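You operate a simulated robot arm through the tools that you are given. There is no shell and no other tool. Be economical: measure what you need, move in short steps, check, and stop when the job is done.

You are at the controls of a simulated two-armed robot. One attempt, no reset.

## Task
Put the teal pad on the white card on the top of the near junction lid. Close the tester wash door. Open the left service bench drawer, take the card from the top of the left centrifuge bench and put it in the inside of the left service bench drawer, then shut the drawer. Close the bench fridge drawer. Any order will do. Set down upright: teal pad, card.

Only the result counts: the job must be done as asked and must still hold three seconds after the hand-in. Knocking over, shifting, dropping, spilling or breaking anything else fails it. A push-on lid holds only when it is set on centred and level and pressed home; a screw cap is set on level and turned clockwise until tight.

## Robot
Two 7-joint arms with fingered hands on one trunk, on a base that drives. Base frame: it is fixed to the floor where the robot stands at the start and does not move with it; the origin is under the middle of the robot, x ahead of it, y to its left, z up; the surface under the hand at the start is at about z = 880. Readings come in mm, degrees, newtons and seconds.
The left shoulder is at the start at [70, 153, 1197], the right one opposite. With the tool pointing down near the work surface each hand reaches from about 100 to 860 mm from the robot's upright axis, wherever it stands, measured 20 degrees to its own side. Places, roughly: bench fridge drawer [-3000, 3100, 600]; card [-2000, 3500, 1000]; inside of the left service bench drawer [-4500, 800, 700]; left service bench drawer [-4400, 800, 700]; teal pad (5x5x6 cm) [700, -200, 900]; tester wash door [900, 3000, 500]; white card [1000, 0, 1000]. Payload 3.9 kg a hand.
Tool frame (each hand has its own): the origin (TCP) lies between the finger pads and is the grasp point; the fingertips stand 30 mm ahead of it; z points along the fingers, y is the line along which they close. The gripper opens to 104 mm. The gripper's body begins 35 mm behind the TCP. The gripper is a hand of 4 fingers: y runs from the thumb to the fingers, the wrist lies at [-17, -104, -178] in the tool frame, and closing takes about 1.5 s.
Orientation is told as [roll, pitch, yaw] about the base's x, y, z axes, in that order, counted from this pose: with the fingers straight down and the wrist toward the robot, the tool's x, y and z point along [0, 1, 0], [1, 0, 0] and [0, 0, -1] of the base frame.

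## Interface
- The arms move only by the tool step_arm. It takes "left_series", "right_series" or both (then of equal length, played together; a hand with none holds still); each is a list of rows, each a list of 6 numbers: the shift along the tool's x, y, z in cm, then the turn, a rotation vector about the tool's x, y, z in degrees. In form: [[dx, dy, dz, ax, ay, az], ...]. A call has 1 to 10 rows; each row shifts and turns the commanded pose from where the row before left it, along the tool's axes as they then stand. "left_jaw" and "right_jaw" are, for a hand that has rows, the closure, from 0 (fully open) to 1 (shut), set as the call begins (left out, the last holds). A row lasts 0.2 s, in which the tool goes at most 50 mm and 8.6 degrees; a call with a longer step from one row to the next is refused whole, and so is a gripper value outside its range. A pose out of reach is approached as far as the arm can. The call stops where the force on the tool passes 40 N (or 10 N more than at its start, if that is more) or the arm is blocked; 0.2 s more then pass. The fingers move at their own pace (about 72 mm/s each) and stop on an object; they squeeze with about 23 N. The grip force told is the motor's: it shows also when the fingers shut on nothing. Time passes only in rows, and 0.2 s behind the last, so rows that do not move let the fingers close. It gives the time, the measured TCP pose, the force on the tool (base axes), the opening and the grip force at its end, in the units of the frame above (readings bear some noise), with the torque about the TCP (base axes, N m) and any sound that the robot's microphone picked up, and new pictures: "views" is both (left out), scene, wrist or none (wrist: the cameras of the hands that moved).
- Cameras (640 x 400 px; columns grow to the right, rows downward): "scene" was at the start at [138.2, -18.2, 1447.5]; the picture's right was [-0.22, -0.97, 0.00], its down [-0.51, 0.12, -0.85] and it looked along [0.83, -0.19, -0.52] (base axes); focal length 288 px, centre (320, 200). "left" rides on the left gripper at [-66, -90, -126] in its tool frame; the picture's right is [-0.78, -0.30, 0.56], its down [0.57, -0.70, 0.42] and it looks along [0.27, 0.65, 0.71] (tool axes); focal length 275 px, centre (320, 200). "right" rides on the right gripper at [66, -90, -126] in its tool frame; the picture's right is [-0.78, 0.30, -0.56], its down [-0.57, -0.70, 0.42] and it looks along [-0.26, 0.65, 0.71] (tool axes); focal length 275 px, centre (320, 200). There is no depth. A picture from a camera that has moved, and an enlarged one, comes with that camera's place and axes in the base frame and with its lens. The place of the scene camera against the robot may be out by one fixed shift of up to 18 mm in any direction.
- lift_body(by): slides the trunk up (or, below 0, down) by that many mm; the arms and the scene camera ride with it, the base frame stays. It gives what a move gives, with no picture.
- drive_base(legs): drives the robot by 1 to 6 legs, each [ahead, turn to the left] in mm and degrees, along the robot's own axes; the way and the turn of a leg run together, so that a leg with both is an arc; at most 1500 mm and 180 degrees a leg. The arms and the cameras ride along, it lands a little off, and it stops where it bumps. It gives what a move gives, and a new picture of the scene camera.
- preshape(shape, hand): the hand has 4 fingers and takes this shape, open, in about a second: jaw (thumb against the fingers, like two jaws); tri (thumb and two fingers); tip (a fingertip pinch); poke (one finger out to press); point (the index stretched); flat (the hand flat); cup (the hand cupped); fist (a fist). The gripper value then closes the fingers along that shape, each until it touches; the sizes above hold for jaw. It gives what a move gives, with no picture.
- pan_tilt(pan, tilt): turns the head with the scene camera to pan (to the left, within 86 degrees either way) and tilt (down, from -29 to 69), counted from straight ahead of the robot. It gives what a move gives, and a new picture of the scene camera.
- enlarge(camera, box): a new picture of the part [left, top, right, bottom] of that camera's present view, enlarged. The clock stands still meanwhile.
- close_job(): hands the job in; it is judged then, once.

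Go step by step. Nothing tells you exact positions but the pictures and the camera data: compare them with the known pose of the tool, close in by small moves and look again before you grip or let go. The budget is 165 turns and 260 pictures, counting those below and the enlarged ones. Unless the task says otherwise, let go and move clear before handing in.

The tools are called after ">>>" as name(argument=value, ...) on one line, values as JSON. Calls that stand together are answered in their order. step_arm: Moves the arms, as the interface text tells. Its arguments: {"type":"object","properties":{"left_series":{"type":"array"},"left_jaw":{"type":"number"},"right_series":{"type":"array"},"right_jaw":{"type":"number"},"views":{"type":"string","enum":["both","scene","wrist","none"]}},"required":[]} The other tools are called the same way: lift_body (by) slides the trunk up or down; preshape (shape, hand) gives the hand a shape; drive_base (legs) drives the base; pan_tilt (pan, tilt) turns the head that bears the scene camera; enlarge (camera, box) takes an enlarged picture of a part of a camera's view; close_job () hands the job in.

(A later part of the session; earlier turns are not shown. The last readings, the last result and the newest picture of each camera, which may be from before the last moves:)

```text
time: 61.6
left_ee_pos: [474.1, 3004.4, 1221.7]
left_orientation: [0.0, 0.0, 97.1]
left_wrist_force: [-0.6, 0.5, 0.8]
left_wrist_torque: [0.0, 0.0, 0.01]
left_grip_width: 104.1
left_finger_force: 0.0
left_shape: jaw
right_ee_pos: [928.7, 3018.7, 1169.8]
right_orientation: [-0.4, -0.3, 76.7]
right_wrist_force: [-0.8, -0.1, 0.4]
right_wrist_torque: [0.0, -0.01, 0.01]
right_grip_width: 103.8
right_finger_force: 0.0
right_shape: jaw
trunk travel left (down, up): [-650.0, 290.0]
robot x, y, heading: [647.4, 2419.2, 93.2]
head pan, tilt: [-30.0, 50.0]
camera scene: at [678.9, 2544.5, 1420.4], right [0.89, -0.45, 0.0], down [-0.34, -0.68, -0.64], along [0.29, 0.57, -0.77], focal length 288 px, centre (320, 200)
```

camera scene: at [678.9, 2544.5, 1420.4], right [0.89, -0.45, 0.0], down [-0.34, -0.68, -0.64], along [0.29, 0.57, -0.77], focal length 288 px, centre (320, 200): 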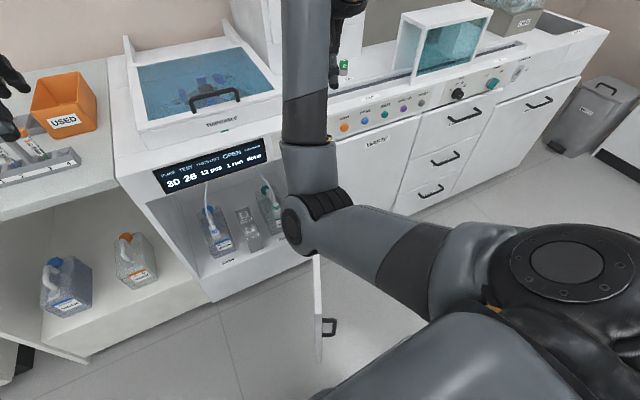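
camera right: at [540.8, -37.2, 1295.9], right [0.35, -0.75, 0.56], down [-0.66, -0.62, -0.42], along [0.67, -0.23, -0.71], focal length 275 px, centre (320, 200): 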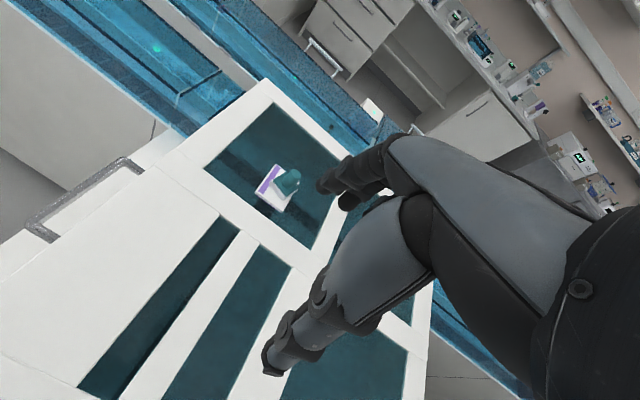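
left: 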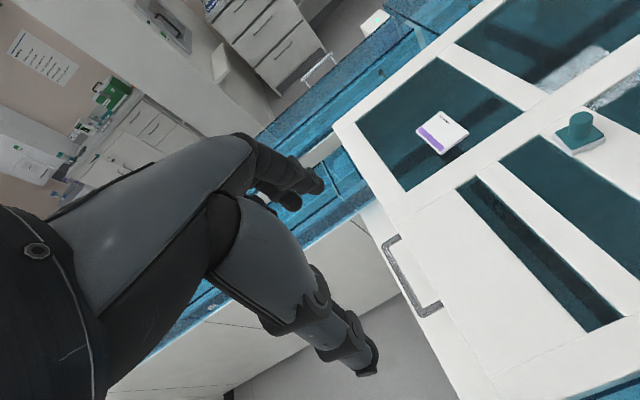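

I put the hinge near [987,3225] and the free edge near [785,2740], with the top at z≈785. I'll move the right hand to the outer side of the door with fingers closed, then lower the trunk.

>>> step_arm(right_series=[[-2.8, -2.9, 0, 0, 0, 0], [-2.8, -2.9, 0, 0, 0, 0], [-2.8, -2.9, 0, 0, 0, 0], [-2.8, -2.9, 0, 0, 0, 0], [0, 0, 0, 0, 0, 0], [0, 0, 0, 0, 0, 0], [0, 0, 0, 0, 0, 0]], right_jaw=1, views="scene")

```text
time: 63.2
left_ee_pos: [474.2, 3003.8, 1221.1]
left_orientation: [0.0, -0.1, 97.1]
left_wrist_force: [-0.3, 0.1, 0.7]
left_wrist_torque: [0.0, -0.04, 0.0]
left_grip_width: 104.1
left_finger_force: 0.1
left_shape: jaw
right_ee_pos: [1012.9, 2877.0, 1173.5]
right_orientation: [-0.4, -0.2, 76.8]
right_wrist_force: [0.0, -0.3, -0.3]
right_wrist_torque: [-0.03, -0.01, 0.02]
right_grip_width: 0.0
right_finger_force: 23.0
right_shape: jaw
trunk travel left (down, up): [-650.0, 290.0]
robot x, y, heading: [647.8, 2424.1, 93.3]
head pan, tilt: [-30.0, 50.0]
camera scene: at [679.1, 2544.0, 1420.5], right [0.89, -0.45, 0.0], down [-0.34, -0.68, -0.64], along [0.29, 0.57, -0.77], focal length 288 px, centre (320, 200)
```

scene: 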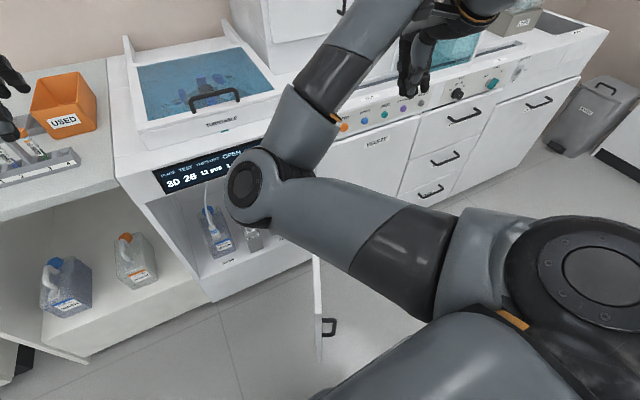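

The elbow passes above the door's free edge, so I'll lower the trunk only partly to keep it above the door, then bring the hand down to the top of the door's outer face.

>>> lift_body(by=-180)

>>> step_arm(right_series=[[0, 0, 4.5, 0, 0, 0], [0, 0, 4.5, 0, 0, 0], [0, 0, 4.5, 0, 0, 0], [0, 0, 4.5, 0, 0, 0], [0, 0, 0, 0, 0, 0]])

```text
time: 65.2
left_ee_pos: [474.6, 3003.0, 1042.3]
left_orientation: [0.1, -0.1, 97.1]
left_wrist_force: [-1.4, 0.4, 0.0]
left_wrist_torque: [0.02, -0.02, -0.03]
left_grip_width: 103.6
left_finger_force: 0.1
left_shape: jaw
right_ee_pos: [1013.7, 2877.6, 993.5]
right_orientation: [-0.4, -0.2, 76.6]
right_wrist_force: [-0.3, -1.7, 0.1]
right_wrist_torque: [0.0, 0.02, -0.03]
right_grip_width: 0.0
right_finger_force: 22.9
right_shape: jaw
trunk travel left (down, up): [-470.0, 470.0]
robot x, y, heading: [645.3, 2422.8, 93.5]
head pan, tilt: [-30.0, 50.0]
```

```text
time: 66.6
left_ee_pos: [474.4, 3003.7, 1040.6]
left_orientation: [0.0, 0.1, 97.1]
left_wrist_force: [-0.1, 0.2, -0.1]
left_wrist_torque: [0.0, 0.02, -0.02]
left_grip_width: 103.7
left_finger_force: 0.1
left_shape: jaw
right_ee_pos: [1057.1, 2875.0, 845.7]
right_orientation: [-4.7, -4.1, 73.1]
right_wrist_force: [0.7, 0.0, 0.4]
right_wrist_torque: [-0.03, -0.01, -0.01]
right_grip_width: 0.0
right_finger_force: 23.2
right_shape: jaw
trunk travel left (down, up): [-470.0, 470.0]
robot x, y, heading: [647.9, 2424.6, 93.2]
head pan, tilt: [-30.0, 50.0]
stopped in row 5 (right hand): the arm was blocked; the commanded pose is now the measured one
camera scene: at [679.5, 2544.3, 1240.4], right [0.89, -0.45, 0.0], down [-0.34, -0.68, -0.64], along [0.29, 0.57, -0.77], focal length 288 px, centre (320, 200)
camera right: at [957.2, 2803.4, 959.6], right [0.77, 0.03, 0.64], down [0.38, -0.82, -0.42], along [0.51, 0.57, -0.64], focal length 275 px, centre (320, 200)
```

scene: 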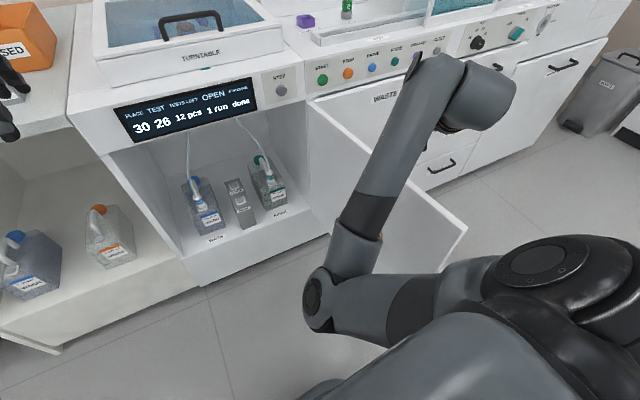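
right: 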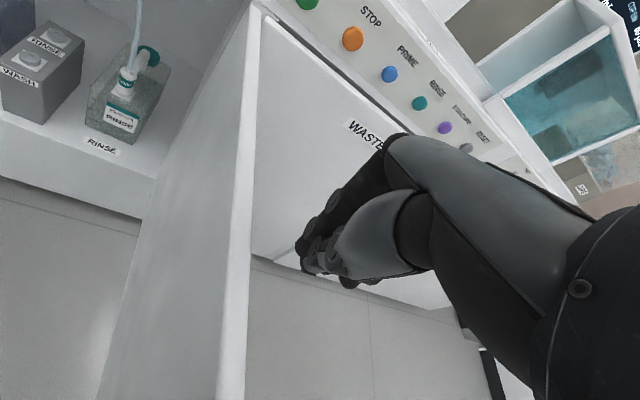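

The forearm nudged the door open further, to about 97°. I'll raise the trunk again so the elbow is well clear, and then come down beside the outer face.

>>> step_arm(right_series=[[0, 0, -4, 0, 0, 0], [-2.6, 0.8, -3, 0, 0, 0], [-2.6, 0.8, -2, 0, 0, 0]], views="none")

>>> lift_body(by=180)

>>> step_arm(right_series=[[0, 0, 4.5, 0, 0, 0], [0, 0, 4.5, 0, 0, 0], [0, 0, 4.5, 0, 0, 0], [0, 0, 4.5, 0, 0, 0], [0, 0, 0, 0, 0, 0]])

```text
time: 67.4
left_ee_pos: [474.0, 3003.1, 1040.0]
left_orientation: [0.0, -0.1, 97.0]
left_wrist_force: [0.6, -0.1, -0.4]
left_wrist_torque: [-0.01, -0.01, 0.0]
left_grip_width: 104.2
left_finger_force: 0.1
left_shape: jaw
right_ee_pos: [1101.3, 2872.8, 940.8]
right_orientation: [-4.6, -3.9, 73.2]
right_wrist_force: [-0.5, 0.1, 1.3]
right_wrist_torque: [0.04, -0.04, 0.03]
right_grip_width: 0.1
right_finger_force: 23.1
right_shape: jaw
trunk travel left (down, up): [-470.0, 470.0]
robot x, y, heading: [647.8, 2424.7, 93.3]
head pan, tilt: [-30.0, 50.0]
```

```text
time: 69.4
left_ee_pos: [473.9, 3003.2, 1220.6]
left_orientation: [0.0, 0.1, 97.2]
left_wrist_force: [-0.6, -1.0, 0.2]
left_wrist_torque: [0.01, -0.02, 0.04]
left_grip_width: 103.7
left_finger_force: 0.0
left_shape: jaw
right_ee_pos: [1101.7, 2873.0, 1120.0]
right_orientation: [-4.6, -3.8, 73.2]
right_wrist_force: [-0.1, -0.9, -0.3]
right_wrist_torque: [0.01, 0.02, -0.02]
right_grip_width: 0.0
right_finger_force: 23.3
right_shape: jaw
trunk travel left (down, up): [-650.0, 290.0]
robot x, y, heading: [647.3, 2424.5, 93.4]
head pan, tilt: [-30.0, 50.0]
```

```text
time: 70.6
left_ee_pos: [473.4, 3002.5, 1220.2]
left_orientation: [0.0, 0.1, 97.1]
left_wrist_force: [0.4, 0.3, 0.0]
left_wrist_torque: [0.0, 0.0, 0.0]
left_grip_width: 103.7
left_finger_force: 0.0
left_shape: jaw
right_ee_pos: [1116.8, 2881.0, 941.8]
right_orientation: [-4.6, -4.0, 73.2]
right_wrist_force: [0.0, 0.3, 0.1]
right_wrist_torque: [0.01, -0.02, 0.02]
right_grip_width: 0.0
right_finger_force: 23.1
right_shape: jaw
trunk travel left (down, up): [-650.0, 290.0]
robot x, y, heading: [646.8, 2423.6, 93.6]
head pan, tilt: [-30.0, 50.0]
camera scene: at [678.7, 2544.4, 1420.4], right [0.89, -0.45, 0.0], down [-0.34, -0.68, -0.64], along [0.29, 0.57, -0.77], focal length 288 px, centre (320, 200)
camera right: at [1018.1, 2809.1, 1055.5], right [0.77, 0.03, 0.64], down [0.39, -0.82, -0.42], along [0.51, 0.57, -0.64], focal length 275 px, centre (320, 200)
```

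scene: 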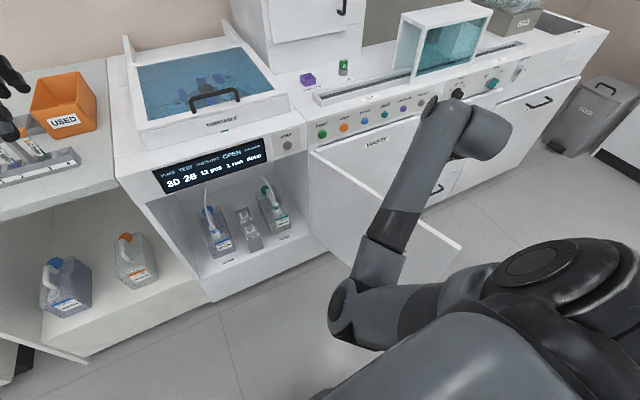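
right: 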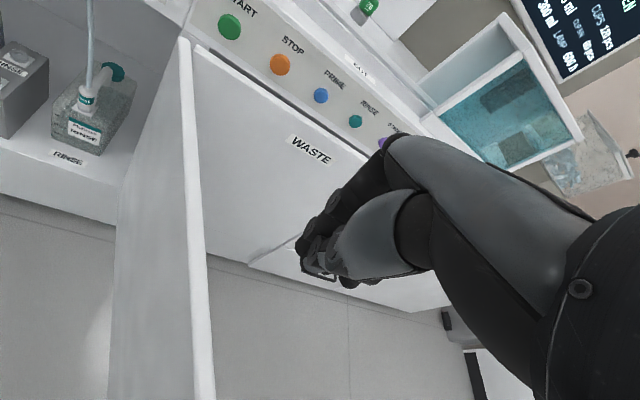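

The door is now open about 110°, with its tip near [1161,2717]. I'll raise the trunk another 100, shift the hand east of the door and go down.

>>> lift_body(by=100)

>>> step_arm(right_series=[[-4, -0.2, 0, 0, 0, 0], [-4, -0.2, 0, 0, 0, 0], [0, 0, 4.5, 0, 0, 0], [0, 0, 4.5, 0, 0, 0], [0, 0, 4.5, 0, 0, 0], [0, 0, 4.5, 0, 0, 0], [0, 0, 0, 0, 0, 0]])

```text
time: 71.9
left_ee_pos: [474.3, 3004.6, 1320.3]
left_orientation: [0.0, 0.0, 97.1]
left_wrist_force: [-0.8, -0.2, -0.1]
left_wrist_torque: [0.04, 0.0, -0.01]
left_grip_width: 103.9
left_finger_force: 0.0
left_shape: jaw
right_ee_pos: [1118.0, 2881.3, 1042.3]
right_orientation: [-4.5, -3.9, 73.2]
right_wrist_force: [-0.1, 0.5, -0.2]
right_wrist_torque: [-0.01, 0.02, 0.01]
right_grip_width: 0.0
right_finger_force: 22.5
right_shape: jaw
trunk travel left (down, up): [-750.0, 190.0]
robot x, y, heading: [645.1, 2422.5, 93.3]
head pan, tilt: [-30.0, 50.0]
```

```text
time: 73.5
left_ee_pos: [474.0, 3002.6, 1320.6]
left_orientation: [0.0, -0.1, 97.1]
left_wrist_force: [-0.3, 0.3, -0.4]
left_wrist_torque: [-0.04, -0.01, -0.03]
left_grip_width: 103.9
left_finger_force: 0.0
left_shape: jaw
right_ee_pos: [1208.7, 2865.4, 872.2]
right_orientation: [-4.5, -3.9, 73.3]
right_wrist_force: [0.4, -0.5, 0.3]
right_wrist_torque: [0.01, -0.01, -0.01]
right_grip_width: 0.0
right_finger_force: 22.8
right_shape: jaw
trunk travel left (down, up): [-750.0, 190.0]
robot x, y, heading: [645.0, 2422.9, 93.1]
head pan, tilt: [-30.0, 50.0]
camera scene: at [678.7, 2544.3, 1520.4], right [0.89, -0.45, 0.0], down [-0.34, -0.68, -0.64], along [0.29, 0.57, -0.77], focal length 288 px, centre (320, 200)
camera right: at [1109.1, 2793.9, 986.1], right [0.77, 0.03, 0.64], down [0.39, -0.82, -0.42], along [0.51, 0.57, -0.64], focal length 275 px, centre (320, 200)
```

scene: 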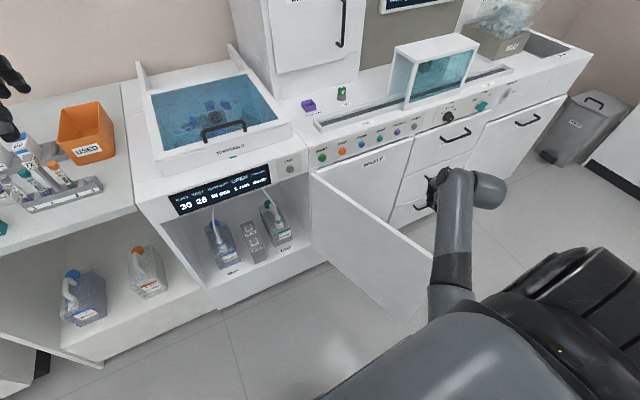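
right: 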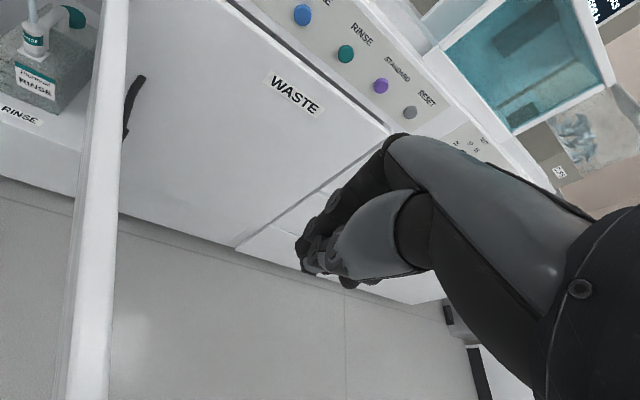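

The hand is now clear to the east of the door. I'll go down to about z 745.

>>> step_arm(right_series=[[0, 0, 4.2, 0, 0, 0], [0, 0, 4.2, 0, 0, 0], [0, 0, 4.2, 0, 0, 0], [0, 0, 0, 0, 0, 0]])

```text
time: 74.5
left_ee_pos: [474.4, 3004.1, 1321.2]
left_orientation: [0.1, 0.0, 97.1]
left_wrist_force: [0.4, -0.4, 0.2]
left_wrist_torque: [0.0, 0.0, 0.02]
left_grip_width: 103.9
left_finger_force: 0.0
left_shape: jaw
right_ee_pos: [1223.5, 2869.0, 741.7]
right_orientation: [-4.6, -4.0, 73.3]
right_wrist_force: [-0.1, 0.7, 0.2]
right_wrist_torque: [0.0, 0.01, -0.03]
right_grip_width: 0.0
right_finger_force: 23.0
right_shape: jaw
trunk travel left (down, up): [-750.0, 190.0]
robot x, y, heading: [647.3, 2424.7, 93.4]
head pan, tilt: [-30.0, 50.0]
camera scene: at [678.9, 2544.2, 1520.5], right [0.89, -0.45, 0.0], down [-0.34, -0.68, -0.64], along [0.29, 0.57, -0.77], focal length 288 px, centre (320, 200)
camera right: at [1123.0, 2797.9, 856.0], right [0.77, 0.03, 0.64], down [0.39, -0.82, -0.42], along [0.51, 0.57, -0.64], focal length 275 px, centre (320, 200)
```

scene: 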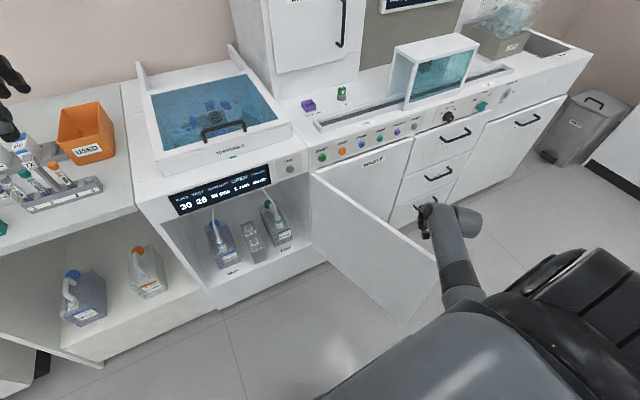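
right: 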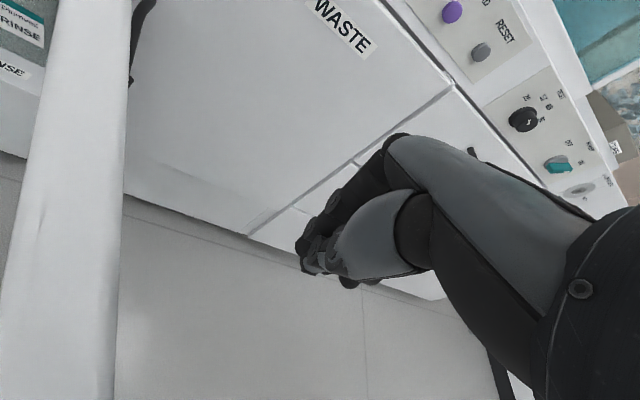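

The hand is beside the outer face near the top of the door. I'll sweep it west along an arc to swing the door.

>>> step_arm(right_series=[[3.5, -2.2, 0, 0, 0, 0], [3.5, -2.2, 0, 0, 0, 0], [3.5, -2.2, 0, 0, 0, 0], [4.28, -2.43, 0, 0, 0, 0], [4.4, -1.86, 0, 0, 0, 0], [4.6, -1.41, 0, 0, 0, 0]])

```text
time: 76.0
left_ee_pos: [474.5, 3002.7, 1321.0]
left_orientation: [0.0, 0.1, 97.1]
left_wrist_force: [-0.3, -1.1, 0.8]
left_wrist_torque: [0.0, -0.03, 0.01]
left_grip_width: 104.1
left_finger_force: 0.0
left_shape: jaw
right_ee_pos: [1024.0, 2833.5, 740.0]
right_orientation: [-12.6, -7.0, 77.1]
right_wrist_force: [-0.6, 0.7, 0.3]
right_wrist_torque: [-0.03, 0.0, 0.01]
right_grip_width: 0.0
right_finger_force: 23.2
right_shape: jaw
trunk travel left (down, up): [-750.0, 190.0]
robot x, y, heading: [643.8, 2421.4, 93.4]
head pan, tilt: [-30.0, 50.0]
stopped in row 6 (right hand): the arm was blocked; the commanded pose is now the measured one
camera scene: at [679.4, 2544.0, 1520.5], right [0.89, -0.45, 0.0], down [-0.34, -0.68, -0.64], along [0.29, 0.57, -0.77], focal length 288 px, centre (320, 200)
camera right: at [913.6, 2753.8, 836.6], right [0.67, 0.06, 0.74], down [0.49, -0.79, -0.37], along [0.56, 0.61, -0.56], focal length 275 px, centre (320, 200)
```

scene: 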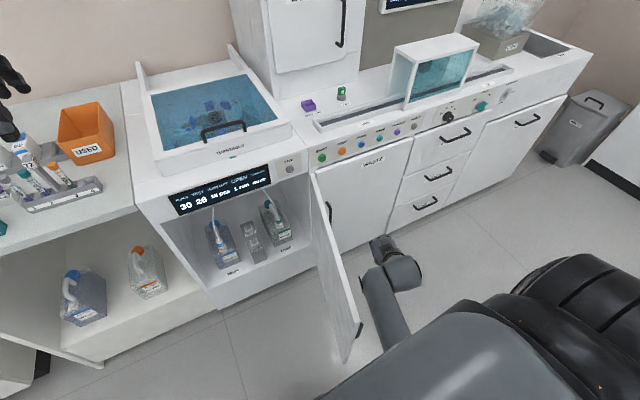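
right: 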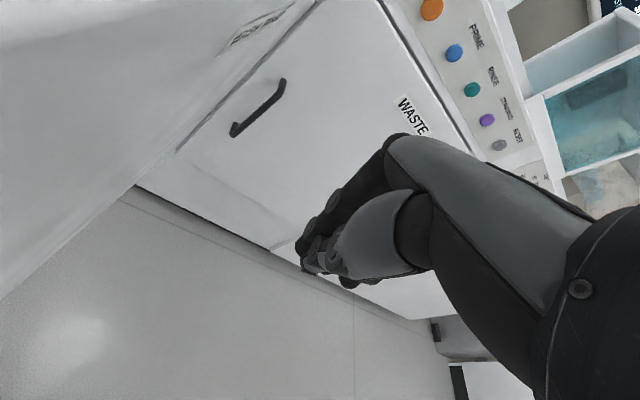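

The door is now about 78° open and swinging closed. I'll straighten the hand and keep pushing to the northwest.

>>> step_arm(right_series=[[0, 2.5, 0, -3.6, 3.2, 0], [3, 2.5, 0, -3.6, 3.2, 0], [4, 2.1, 0, -3.6, 3.2, 0], [4, 2.1, 0, 0, 0, 0], [4, 2.1, 0, 0, 0, 0], [4, 2.1, 0, 0, 0, 0], [4, 2.1, 0, 0, 0, 0]])

```text
time: 77.3
left_ee_pos: [474.5, 3003.8, 1319.2]
left_orientation: [0.0, 0.1, 97.0]
left_wrist_force: [-0.3, 0.7, 1.0]
left_wrist_torque: [-0.03, -0.01, 0.02]
left_grip_width: 104.0
left_finger_force: 0.1
left_shape: jaw
right_ee_pos: [992.9, 2975.3, 760.5]
right_orientation: [-14.0, -18.7, 81.6]
right_wrist_force: [-0.1, -0.8, -0.5]
right_wrist_torque: [-0.02, 0.0, -0.01]
right_grip_width: 0.1
right_finger_force: 23.0
right_shape: jaw
trunk travel left (down, up): [-750.0, 190.0]
robot x, y, heading: [647.0, 2425.9, 93.0]
head pan, tilt: [-30.0, 50.0]
stopped in row 6 (right hand): the arm was blocked; the commanded pose is now the measured one
camera scene: at [678.3, 2545.8, 1520.3], right [0.89, -0.45, 0.0], down [-0.34, -0.68, -0.64], along [0.29, 0.57, -0.77], focal length 288 px, centre (320, 200)
camera right: at [883.4, 2869.3, 832.5], right [0.62, -0.04, 0.78], down [0.57, -0.67, -0.48], along [0.54, 0.74, -0.39], focal length 275 px, centre (320, 200)
```

scene: 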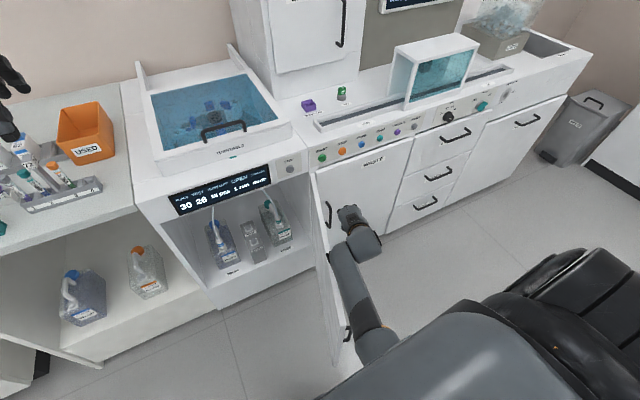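
right: 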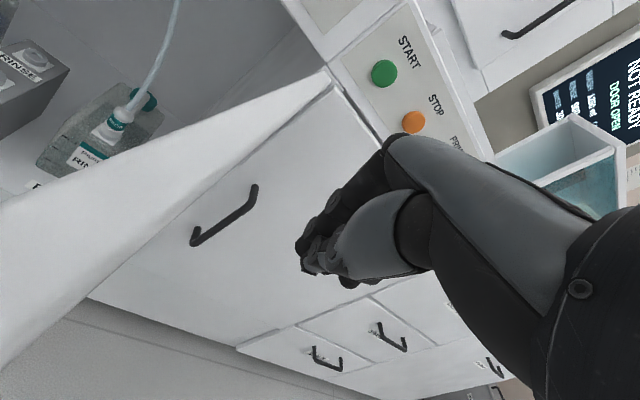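

The forearm now lies along the door's outer face. Turning the base left will carry it west and swing the door.

>>> drive_base(legs=[[0, 15]])

```text
time: 78.6
left_ee_pos: [331.2, 2939.6, 1320.7]
left_orientation: [-0.1, 0.1, 112.1]
left_wrist_force: [-0.1, -0.2, -0.4]
left_wrist_torque: [0.0, 0.01, 0.02]
left_grip_width: 103.8
left_finger_force: 0.1
left_shape: jaw
right_ee_pos: [839.3, 3043.8, 761.4]
right_orientation: [-14.0, -18.8, 96.5]
right_wrist_force: [-0.3, -0.4, -0.1]
right_wrist_torque: [-0.03, -0.02, -0.02]
right_grip_width: 0.1
right_finger_force: 23.1
right_shape: jaw
trunk travel left (down, up): [-750.0, 190.0]
robot x, y, heading: [646.8, 2423.5, 108.2]
head pan, tilt: [-30.0, 50.0]
camera scene: at [647.4, 2549.1, 1520.4], right [0.98, -0.21, 0.0], down [-0.16, -0.75, -0.64], along [0.13, 0.63, -0.77], focal length 288 px, centre (320, 200)
```

scene: 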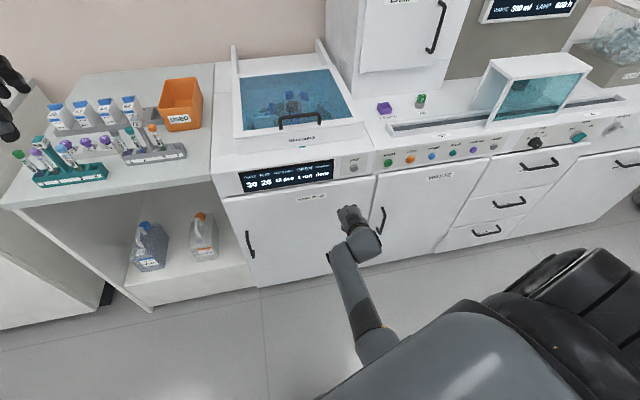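

The door looks closed now. I'll check that it sits flush and read the status display.

>>> enlarge(camera="scene", box=[210, 150, 410, 290])

>>> pan_tilt(pan=-40, tilt=20)

```text
2.86 times, centred on (310, 220) of scene
camera zoom: at [647.4, 2549.1, 1520.4], right [0.98, -0.21, 0.0], down [-0.16, -0.75, -0.64], along [0.13, 0.63, -0.77], focal length 821 px, centre (349, 143)
```

zoom: 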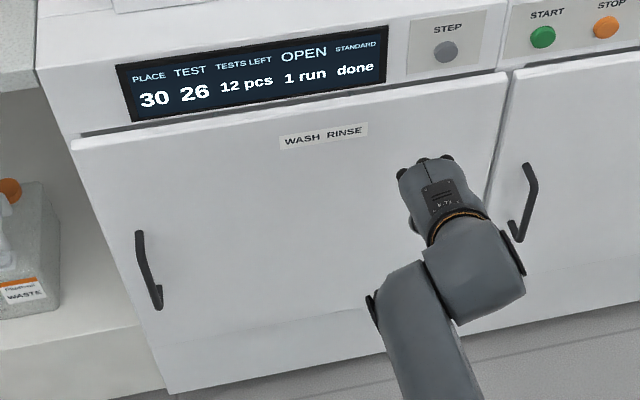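

```text
time: 79.6
left_ee_pos: [332.2, 2939.3, 1320.4]
left_orientation: [0.0, 0.1, 112.0]
left_wrist_force: [-0.1, 0.2, 1.0]
left_wrist_torque: [0.02, 0.02, -0.03]
left_grip_width: 103.8
left_finger_force: 0.1
left_shape: jaw
right_ee_pos: [839.3, 3042.7, 761.4]
right_orientation: [-14.0, -18.7, 96.4]
right_wrist_force: [0.8, -0.3, -0.2]
right_wrist_torque: [-0.01, 0.01, 0.01]
right_grip_width: 0.3
right_finger_force: 23.3
right_shape: jaw
trunk travel left (down, up): [-750.0, 190.0]
robot x, y, heading: [646.2, 2420.0, 108.1]
head pan, tilt: [-40.0, 20.0]
camera scene: at [666.5, 2559.7, 1565.9], right [0.93, -0.37, 0.0], down [-0.13, -0.32, -0.94], along [0.35, 0.87, -0.34], focal length 288 px, centre (320, 200)
```

scene: 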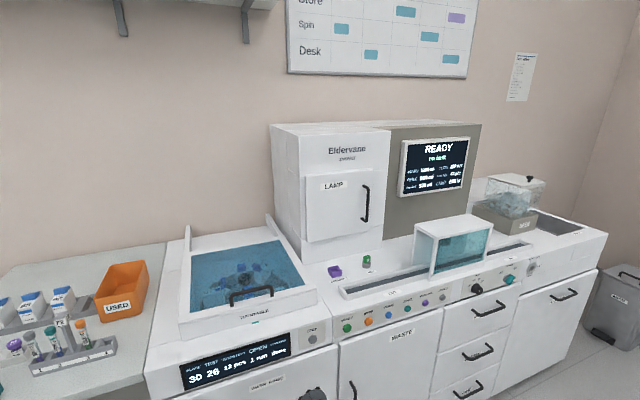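

The tester shows READY. I'll press the door gently near its free side to be sure it is fully shut.

>>> lift_body(by=-100)

>>> step_arm(right_series=[[4, 2, 0, 0, 0, 0], [4, 2, 0, 0, 0, 0], [3.5, 2, 0, 0, 0, 0], [0, 2, 0, 0, 0, 0], [0, 2, 0, 0, 0, 0], [0, 2, 0, 0, 0, 0], [0, 2, 0, 0, 0, 0]])

```text
time: 80.9
left_ee_pos: [331.7, 2939.9, 1220.9]
left_orientation: [-0.1, 0.0, 112.0]
left_wrist_force: [0.0, 0.3, 0.6]
left_wrist_torque: [-0.01, -0.02, -0.01]
left_grip_width: 104.1
left_finger_force: 0.1
left_shape: jaw
right_ee_pos: [839.2, 3043.0, 661.0]
right_orientation: [-14.0, -18.8, 96.4]
right_wrist_force: [0.3, -0.2, -0.8]
right_wrist_torque: [-0.01, 0.01, -0.01]
right_grip_width: 0.2
right_finger_force: 22.6
right_shape: jaw
trunk travel left (down, up): [-650.0, 290.0]
robot x, y, heading: [648.0, 2421.4, 108.0]
head pan, tilt: [-40.0, 20.0]
```

```text
time: 81.5
left_ee_pos: [330.3, 2940.4, 1220.1]
left_orientation: [0.0, 0.2, 111.9]
left_wrist_force: [-0.3, 0.3, -0.7]
left_wrist_torque: [-0.01, 0.0, -0.01]
left_grip_width: 103.7
left_finger_force: 0.1
left_shape: jaw
right_ee_pos: [885.4, 3096.7, 679.5]
right_orientation: [-24.1, -20.2, 97.1]
right_wrist_force: [-0.6, -0.2, -0.3]
right_wrist_torque: [0.01, 0.01, -0.01]
right_grip_width: 0.0
right_finger_force: 23.5
right_shape: jaw
trunk travel left (down, up): [-650.0, 290.0]
robot x, y, heading: [647.8, 2420.8, 108.2]
head pan, tilt: [-40.0, 20.0]
stopped in row 2 (right hand): the arm was blocked; the commanded pose is now the measured one
camera scene: at [665.9, 2560.5, 1465.9], right [0.93, -0.37, 0.0], down [-0.13, -0.32, -0.94], along [0.35, 0.87, -0.34], focal length 288 px, centre (320, 200)
camera right: at [790.4, 2969.5, 730.9], right [0.48, 0.05, 0.88], down [0.76, -0.52, -0.39], along [0.43, 0.85, -0.28], focal length 275 px, centre (320, 200)
```

scene: 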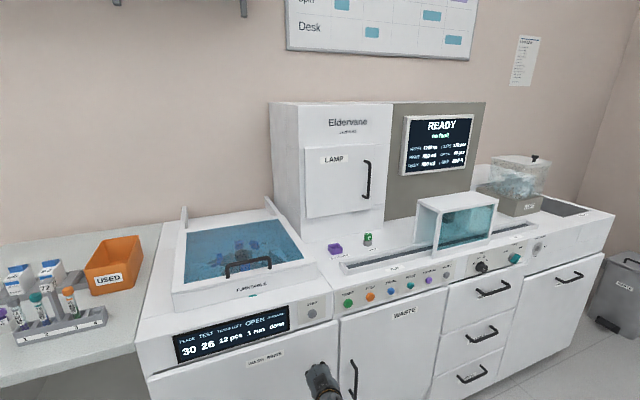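
right: 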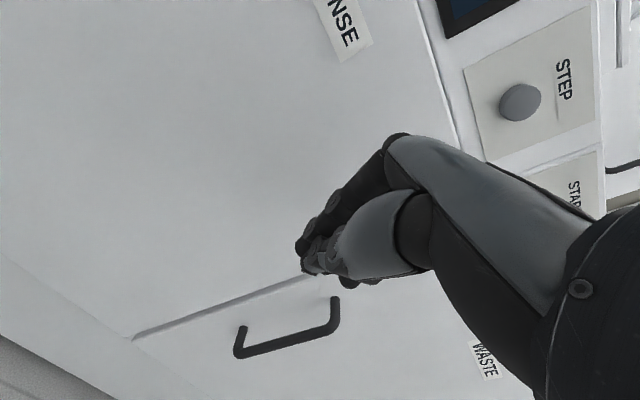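

The door is flush with its neighbour and the display reads READY, so it counts as closed. I'll retract the right hand and straighten it.

>>> step_arm(right_series=[[0, -3, 0, 0, 0, 0], [0, -3, 0, 0, 0, 0], [0, -3, -2, 0, 8, 0], [0, -3, -2, 0, 8, 0], [0, -2, -2, 0, 8, 0], [0, -2, -3, 6.7, 0, 0], [0, -2, -3, 6.7, 0, 0], [0, -2, -3, 6.7, 0, 0]], views="scene")

>>> lift_body(by=250)

```text
time: 83.3
left_ee_pos: [332.0, 2938.6, 1220.7]
left_orientation: [0.0, 0.1, 112.0]
left_wrist_force: [-0.8, -0.2, 0.0]
left_wrist_torque: [-0.02, 0.0, -0.03]
left_grip_width: 103.8
left_finger_force: 0.1
left_shape: jaw
right_ee_pos: [894.3, 2862.1, 757.6]
right_orientation: [-0.2, -0.1, 97.0]
right_wrist_force: [-0.8, 0.5, -0.2]
right_wrist_torque: [-0.04, 0.01, -0.01]
right_grip_width: 0.0
right_finger_force: 23.0
right_shape: jaw
trunk travel left (down, up): [-650.0, 290.0]
robot x, y, heading: [646.8, 2426.0, 108.1]
head pan, tilt: [-40.0, 20.0]
camera scene: at [666.4, 2558.9, 1466.0], right [0.93, -0.37, 0.0], down [-0.13, -0.32, -0.94], along [0.35, 0.87, -0.34], focal length 288 px, centre (320, 200)
```

scene: 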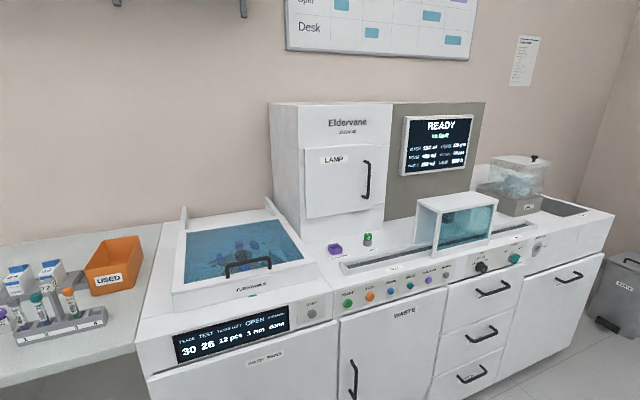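

```text
time: 85.9
left_ee_pos: [332.0, 2941.0, 1471.3]
left_orientation: [0.1, 0.1, 112.0]
left_wrist_force: [-0.5, -0.4, 0.2]
left_wrist_torque: [0.01, 0.02, 0.02]
left_grip_width: 103.8
left_finger_force: 0.1
left_shape: jaw
right_ee_pos: [894.8, 2864.3, 1008.1]
right_orientation: [-0.1, -0.2, 97.0]
right_wrist_force: [0.1, 0.2, -0.1]
right_wrist_torque: [-0.01, 0.01, -0.01]
right_grip_width: 0.0
right_finger_force: 22.7
right_shape: jaw
trunk travel left (down, up): [-900.0, 40.0]
robot x, y, heading: [645.7, 2424.9, 108.1]
head pan, tilt: [-40.0, 20.0]
```

Next I'll head west along the back aisle toward the centrifuge bench and the fridge drawer.

>>> drive_base(legs=[[0, 57], [1200, 0], [0, 15]])

>>> pan_tilt(pan=-40, tilt=25)

>>> pan_tilt(pan=0, tilt=20)

```text
time: 95.5
left_ee_pos: [-1131.3, 2659.0, 1470.9]
left_orientation: [0.0, 0.1, -178.7]
left_wrist_force: [0.9, 0.1, -0.3]
left_wrist_torque: [-0.02, 0.01, -0.03]
left_grip_width: 103.9
left_finger_force: 0.1
left_shape: jaw
right_ee_pos: [-863.0, 3159.8, 1008.9]
right_orientation: [-0.1, -0.2, 166.4]
right_wrist_force: [-0.3, -0.6, -0.2]
right_wrist_torque: [0.01, 0.03, 0.0]
right_grip_width: 0.0
right_finger_force: 22.4
right_shape: jaw
trunk travel left (down, up): [-900.0, 40.0]
robot x, y, heading: [-535.4, 2769.7, 177.4]
head pan, tilt: [-40.0, 20.0]
camera scene: at [-656.0, 2840.1, 1715.9], right [0.67, 0.74, 0.0], down [0.25, -0.23, -0.94], along [-0.69, 0.63, -0.34], focal length 288 px, centre (320, 200)
```

scene: 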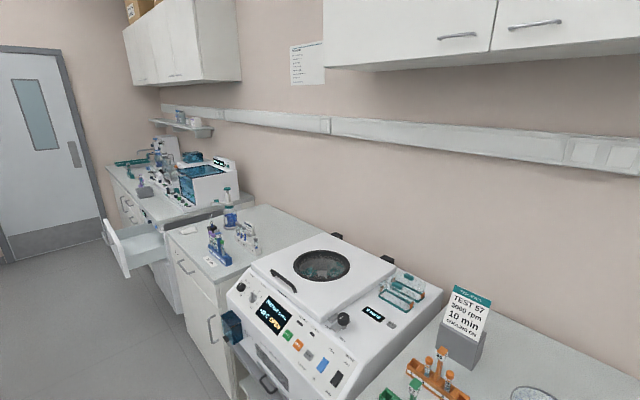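

```text
time: 96.2
left_ee_pos: [-1131.5, 2658.1, 1471.0]
left_orientation: [0.0, 0.1, -178.6]
left_wrist_force: [1.1, -1.2, 0.4]
left_wrist_torque: [0.01, 0.04, -0.03]
left_grip_width: 104.0
left_finger_force: 0.1
left_shape: jaw
right_ee_pos: [-861.9, 3158.2, 1008.7]
right_orientation: [0.0, -0.3, 166.4]
right_wrist_force: [-0.5, 0.0, -0.9]
right_wrist_torque: [-0.03, -0.01, 0.0]
right_grip_width: 0.1
right_finger_force: 23.2
right_shape: jaw
trunk travel left (down, up): [-900.0, 40.0]
robot x, y, heading: [-533.6, 2775.1, 177.5]
head pan, tilt: [-40.0, 25.0]
camera scene: at [-654.9, 2838.7, 1707.9], right [0.67, 0.74, 0.0], down [0.31, -0.29, -0.91], along [-0.67, 0.61, -0.42], focal length 288 px, centre (320, 200)
```

scene: 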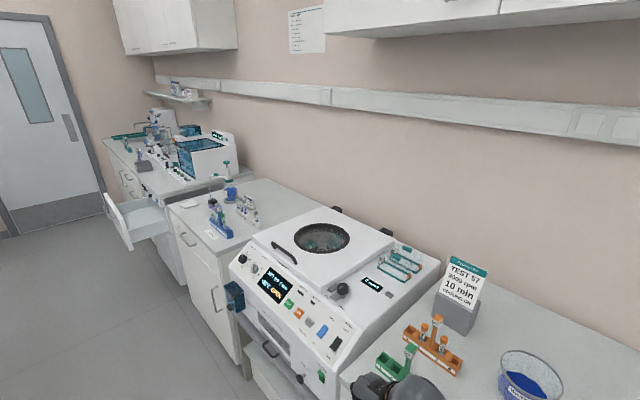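

```text
time: 97.2
left_ee_pos: [-1131.2, 2657.8, 1470.3]
left_orientation: [0.0, 0.1, -178.6]
left_wrist_force: [-0.3, 0.7, -0.2]
left_wrist_torque: [-0.04, -0.01, -0.01]
left_grip_width: 103.9
left_finger_force: 0.0
left_shape: jaw
right_ee_pos: [-862.1, 3159.4, 1007.8]
right_orientation: [-0.1, -0.1, 166.3]
right_wrist_force: [0.1, 0.2, 0.6]
right_wrist_torque: [-0.02, 0.05, 0.01]
right_grip_width: 0.0
right_finger_force: 22.7
right_shape: jaw
trunk travel left (down, up): [-900.0, 40.0]
robot x, y, heading: [-538.1, 2772.0, 177.4]
head pan, tilt: [0.0, 20.0]
camera scene: at [-679.5, 2780.4, 1716.0], right [0.04, 1.0, 0.0], down [0.34, -0.01, -0.94], along [-0.94, 0.04, -0.34], focal length 288 px, centre (320, 200)
```

scene: 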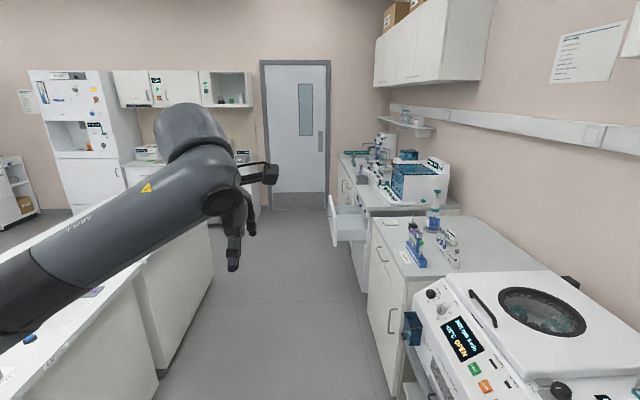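

The right hand is close to the counter items, so I'll raise it and pull it in. Then I'll look for the card on the centrifuge bench.

>>> step_arm(right_series=[[0, 0, -4.5, 0, 0, 0], [0, 0, -4.5, 0, 0, 0], [0, 0, -4.5, 0, 0, 0], [4.5, 0, -1, 0, 0, 0], [4.5, 0, 0, 0, 0, 0], [4.5, 0, 0, 0, 0, 0], [3, 0, 0, 0, 0, 0], [0, 0, 0, 0, 0, 0]], right_jaw=0, views="none")

>>> enlarge(camera="scene", box=[310, 170, 510, 310])

```text
time: 99.0
left_ee_pos: [-1137.0, 2652.4, 1467.2]
left_orientation: [-0.3, 0.3, -178.5]
left_wrist_force: [-1.1, -0.3, 0.6]
left_wrist_torque: [0.03, -0.04, -0.04]
left_grip_width: 103.8
left_finger_force: 0.1
left_shape: jaw
right_ee_pos: [-898.7, 3026.3, 1115.9]
right_orientation: [-0.2, -0.2, 166.3]
right_wrist_force: [-0.8, -0.3, 0.1]
right_wrist_torque: [0.01, 0.03, 0.0]
right_grip_width: 104.0
right_finger_force: 0.0
right_shape: jaw
right hand out of reach, approached as far as the arm can: row 3, 4
trunk travel left (down, up): [-900.0, 40.0]
robot x, y, heading: [-541.5, 2772.6, 177.5]
head pan, tilt: [0.0, 20.0]
```

```text
2.86 times, centred on (410, 240) of scene
camera zoom: at [-686.3, 2774.1, 1715.3], right [0.04, 1.0, 0.0], down [0.35, -0.01, -0.94], along [-0.94, 0.04, -0.35], focal length 821 px, centre (63, 86)
```

zoom: 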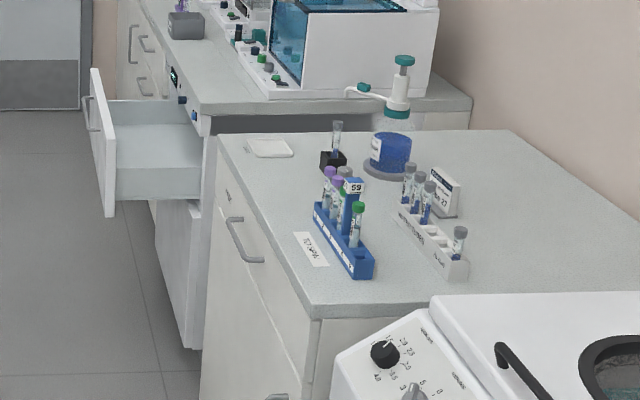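

There are a few candidates on the bench: a flat white piece at the back left, a label, and a small standing box. I'll drive closer.

>>> drive_base(legs=[[1100, 0]])

>>> pan_tilt(pan=-50, tilt=40)

```text
time: 104.7
left_ee_pos: [-2230.2, 2702.3, 1470.8]
left_orientation: [0.0, 0.1, -178.3]
left_wrist_force: [0.7, -0.2, 0.4]
left_wrist_torque: [-0.03, 0.0, 0.0]
left_grip_width: 104.2
left_finger_force: 0.2
left_shape: jaw
right_ee_pos: [-1992.8, 3074.2, 1114.6]
right_orientation: [-0.1, -0.2, 166.6]
right_wrist_force: [-1.0, 0.7, 0.7]
right_wrist_torque: [0.0, 0.02, 0.02]
right_grip_width: 103.7
right_finger_force: 0.0
right_shape: jaw
trunk travel left (down, up): [-900.0, 40.0]
robot x, y, heading: [-1636.8, 2817.8, 177.6]
head pan, tilt: [0.0, 20.0]
camera scene: at [-1778.1, 2824.6, 1716.1], right [0.04, 1.0, 0.0], down [0.34, -0.01, -0.94], along [-0.94, 0.04, -0.34], focal length 288 px, centre (320, 200)
```

scene: 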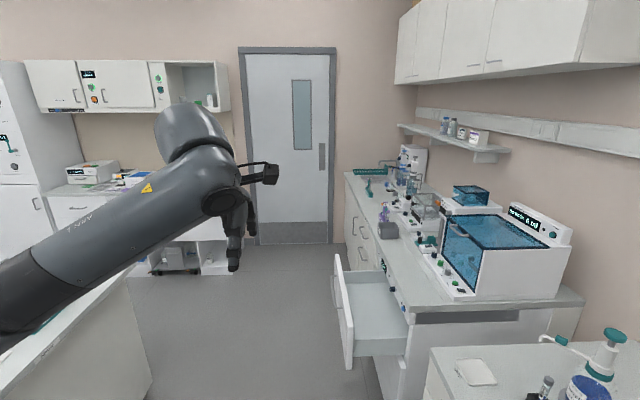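

```text
time: 105.9
left_ee_pos: [-2231.2, 2700.3, 1471.1]
left_orientation: [0.1, 0.1, -178.4]
left_wrist_force: [0.3, 0.2, -1.0]
left_wrist_torque: [0.03, 0.04, -0.01]
left_grip_width: 104.0
left_finger_force: 0.0
left_shape: jaw
right_ee_pos: [-1993.9, 3074.9, 1114.9]
right_orientation: [0.0, -0.1, 166.6]
right_wrist_force: [0.2, 0.2, 0.6]
right_wrist_torque: [-0.01, -0.02, -0.02]
right_grip_width: 104.0
right_finger_force: 0.0
right_shape: jaw
trunk travel left (down, up): [-900.0, 40.0]
robot x, y, heading: [-1637.1, 2812.4, 177.8]
head pan, tilt: [-50.0, 40.0]
camera scene: at [-1738.2, 2888.1, 1684.7], right [0.79, 0.61, 0.0], down [0.39, -0.51, -0.77], along [-0.47, 0.61, -0.64], focal length 288 px, centre (320, 200)
```

scene: 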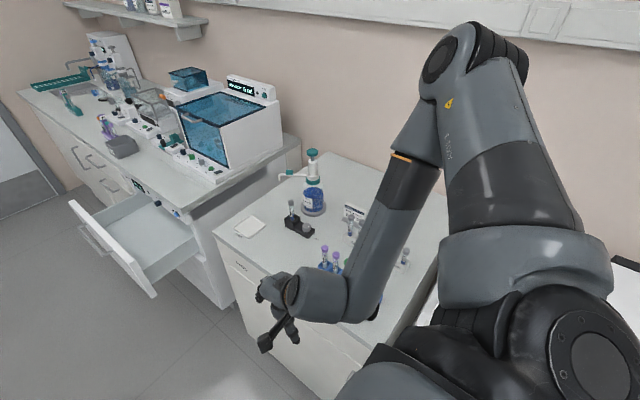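

>>> enlarge(camera="scene", box=[210, 140, 430, 280])

>>> enlarge(camera="right", box=[0, 0, 640, 400])

```text
2.86 times, centred on (320, 210) of scene
camera zoom: at [-1738.2, 2888.1, 1684.7], right [0.79, 0.61, 0.0], down [0.39, -0.51, -0.77], along [-0.47, 0.61, -0.64], focal length 821 px, centre (320, 171)
```

zoom: 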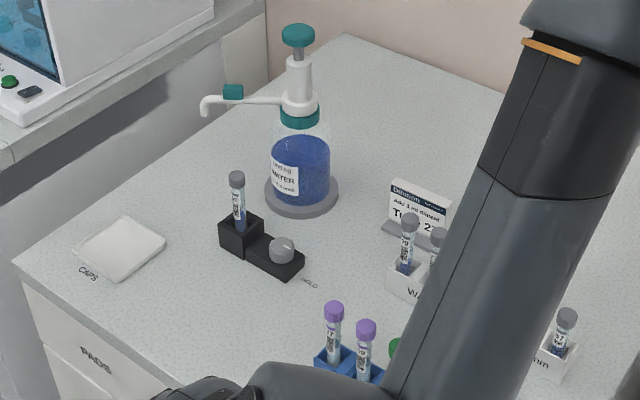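

```text
1.00 times, centred on (320, 200) of right (not enlarged: the box is as wide or as high as the picture)
camera zoom: at [-1920.0, 2989.1, 1240.6], right [-0.11, 0.82, 0.56], down [0.81, 0.4, -0.43], along [-0.57, 0.41, -0.71], focal length 275 px, centre (320, 200)
```

zoom: 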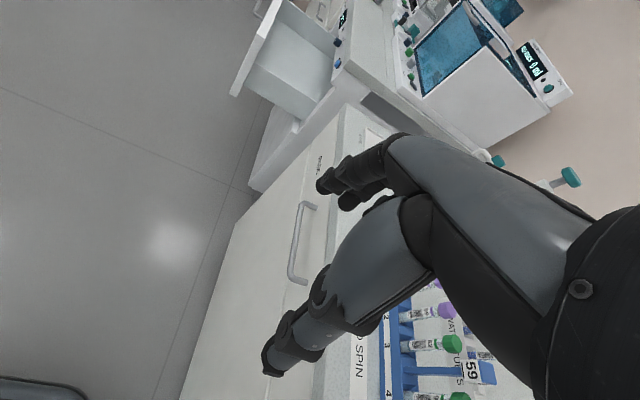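

The standing "Dilution" card on a grey foot, near [-2130,3607], is the one to fetch. The flat white piece is just a CAPS tray. First I'll close the fridge drawer, whose front is near y≈3010, x −3390…−2640.

>>> drive_base(legs=[[0, 22], [900, 0], [0, -20], [500, 0], [0, -90]])

>>> pan_tilt(pan=0, tilt=45)

```text
time: 119.3
left_ee_pos: [-3139.2, 3090.0, 1470.6]
left_orientation: [0.0, 0.0, 94.6]
left_wrist_force: [-0.4, -0.7, 0.2]
left_wrist_torque: [-0.05, -0.02, 0.0]
left_grip_width: 103.8
left_finger_force: 0.0
left_shape: jaw
right_ee_pos: [-2754.3, 2872.9, 1114.8]
right_orientation: [-0.2, -0.2, 79.4]
right_wrist_force: [-0.6, 0.8, 0.5]
right_wrist_torque: [-0.02, 0.0, -0.02]
right_grip_width: 103.7
right_finger_force: 0.0
right_shape: jaw
trunk travel left (down, up): [-900.0, 40.0]
robot x, y, heading: [-2992.3, 2503.0, 90.7]
head pan, tilt: [-50.0, 40.0]
camera scene: at [-2929.7, 2610.4, 1684.6], right [0.65, -0.76, 0.0], down [-0.49, -0.42, -0.77], along [0.58, 0.5, -0.64], focal length 288 px, centre (320, 200)
```

scene: 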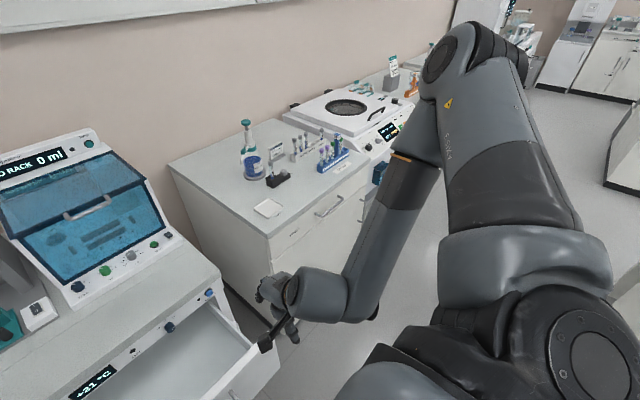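

```text
time: 120.5
left_ee_pos: [-3138.6, 3090.5, 1471.3]
left_orientation: [0.0, 0.1, 94.5]
left_wrist_force: [-0.1, -1.4, -0.2]
left_wrist_torque: [-0.01, 0.0, -0.03]
left_grip_width: 104.0
left_finger_force: 0.1
left_shape: jaw
right_ee_pos: [-2753.1, 2872.5, 1114.7]
right_orientation: [0.0, -0.1, 79.4]
right_wrist_force: [-0.2, 0.2, 0.8]
right_wrist_torque: [-0.02, 0.01, 0.03]
right_grip_width: 103.7
right_finger_force: 0.1
right_shape: jaw
trunk travel left (down, up): [-900.0, 40.0]
robot x, y, heading: [-2990.2, 2500.9, 90.8]
head pan, tilt: [0.0, 45.0]
camera scene: at [-2994.5, 2636.3, 1677.3], right [1.0, 0.01, 0.0], down [0.01, -0.71, -0.71], along [-0.01, 0.71, -0.71], focal length 288 px, centre (320, 200)
```

scene: 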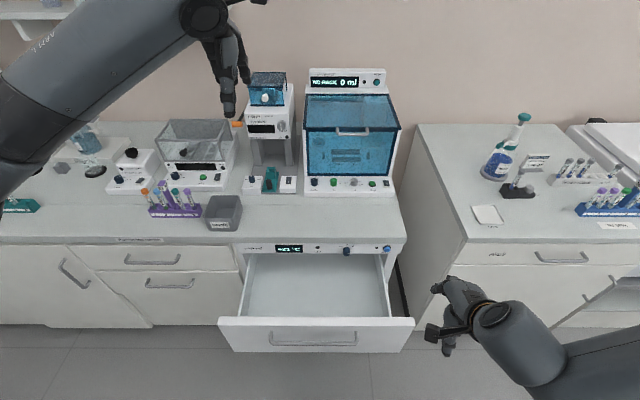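

The drawer is straight ahead, with its front at about y 3007 and z 480–790. I'll bring the right hand toward the drawer's centre with fingers closed, and lower the trunk.

>>> step_arm(right_series=[[4.2, 0, 0, 0, 0, 0], [4.2, 0, 0, 0, 0, 0], [4.2, 0, 0, 0, 0, 0], [4.2, 0, 0, 0, 0, 0], [0, -2, 0, 0, 0, 0], [0, 0, 0, 0, 0, 0]], right_jaw=1, views="none")

>>> lift_body(by=-440)

>>> pan_tilt(pan=0, tilt=40)

```text
time: 121.9
left_ee_pos: [-3138.0, 3089.8, 1470.4]
left_orientation: [0.1, 0.1, 94.6]
left_wrist_force: [-0.1, -1.0, -0.1]
left_wrist_torque: [0.02, 0.01, 0.0]
left_grip_width: 103.6
left_finger_force: 0.0
left_shape: jaw
right_ee_pos: [-2850.4, 2920.1, 1175.4]
right_orientation: [-0.1, -0.1, 79.5]
right_wrist_force: [-0.2, 0.9, -0.4]
right_wrist_torque: [0.02, -0.02, 0.0]
right_grip_width: 0.0
right_finger_force: 22.9
right_shape: jaw
right hand out of reach, approached as far as the arm can: row 1, 2, 3, 4, 5
trunk travel left (down, up): [-900.0, 40.0]
robot x, y, heading: [-2993.4, 2498.3, 90.6]
head pan, tilt: [0.0, 45.0]
```

```text
refused: -440 is not a number from -400 to 400
```

```text
time: 122.5
left_ee_pos: [-3139.3, 3089.5, 1469.8]
left_orientation: [0.0, 0.1, 94.5]
left_wrist_force: [-0.7, -0.3, -0.1]
left_wrist_torque: [0.01, 0.02, 0.0]
left_grip_width: 103.5
left_finger_force: 0.1
left_shape: jaw
right_ee_pos: [-2850.2, 2920.1, 1174.7]
right_orientation: [-0.1, -0.3, 79.5]
right_wrist_force: [0.8, -0.8, -0.5]
right_wrist_torque: [0.01, -0.02, -0.02]
right_grip_width: 0.0
right_finger_force: 22.3
right_shape: jaw
trunk travel left (down, up): [-900.0, 40.0]
robot x, y, heading: [-2993.0, 2500.4, 90.6]
head pan, tilt: [0.0, 40.0]
camera scene: at [-2994.0, 2639.8, 1684.6], right [1.0, 0.01, 0.0], down [0.01, -0.64, -0.77], along [-0.01, 0.77, -0.64], focal length 288 px, centre (320, 200)
```

scene: 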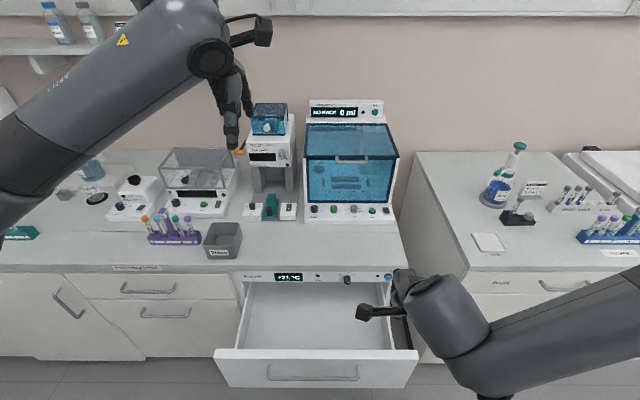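

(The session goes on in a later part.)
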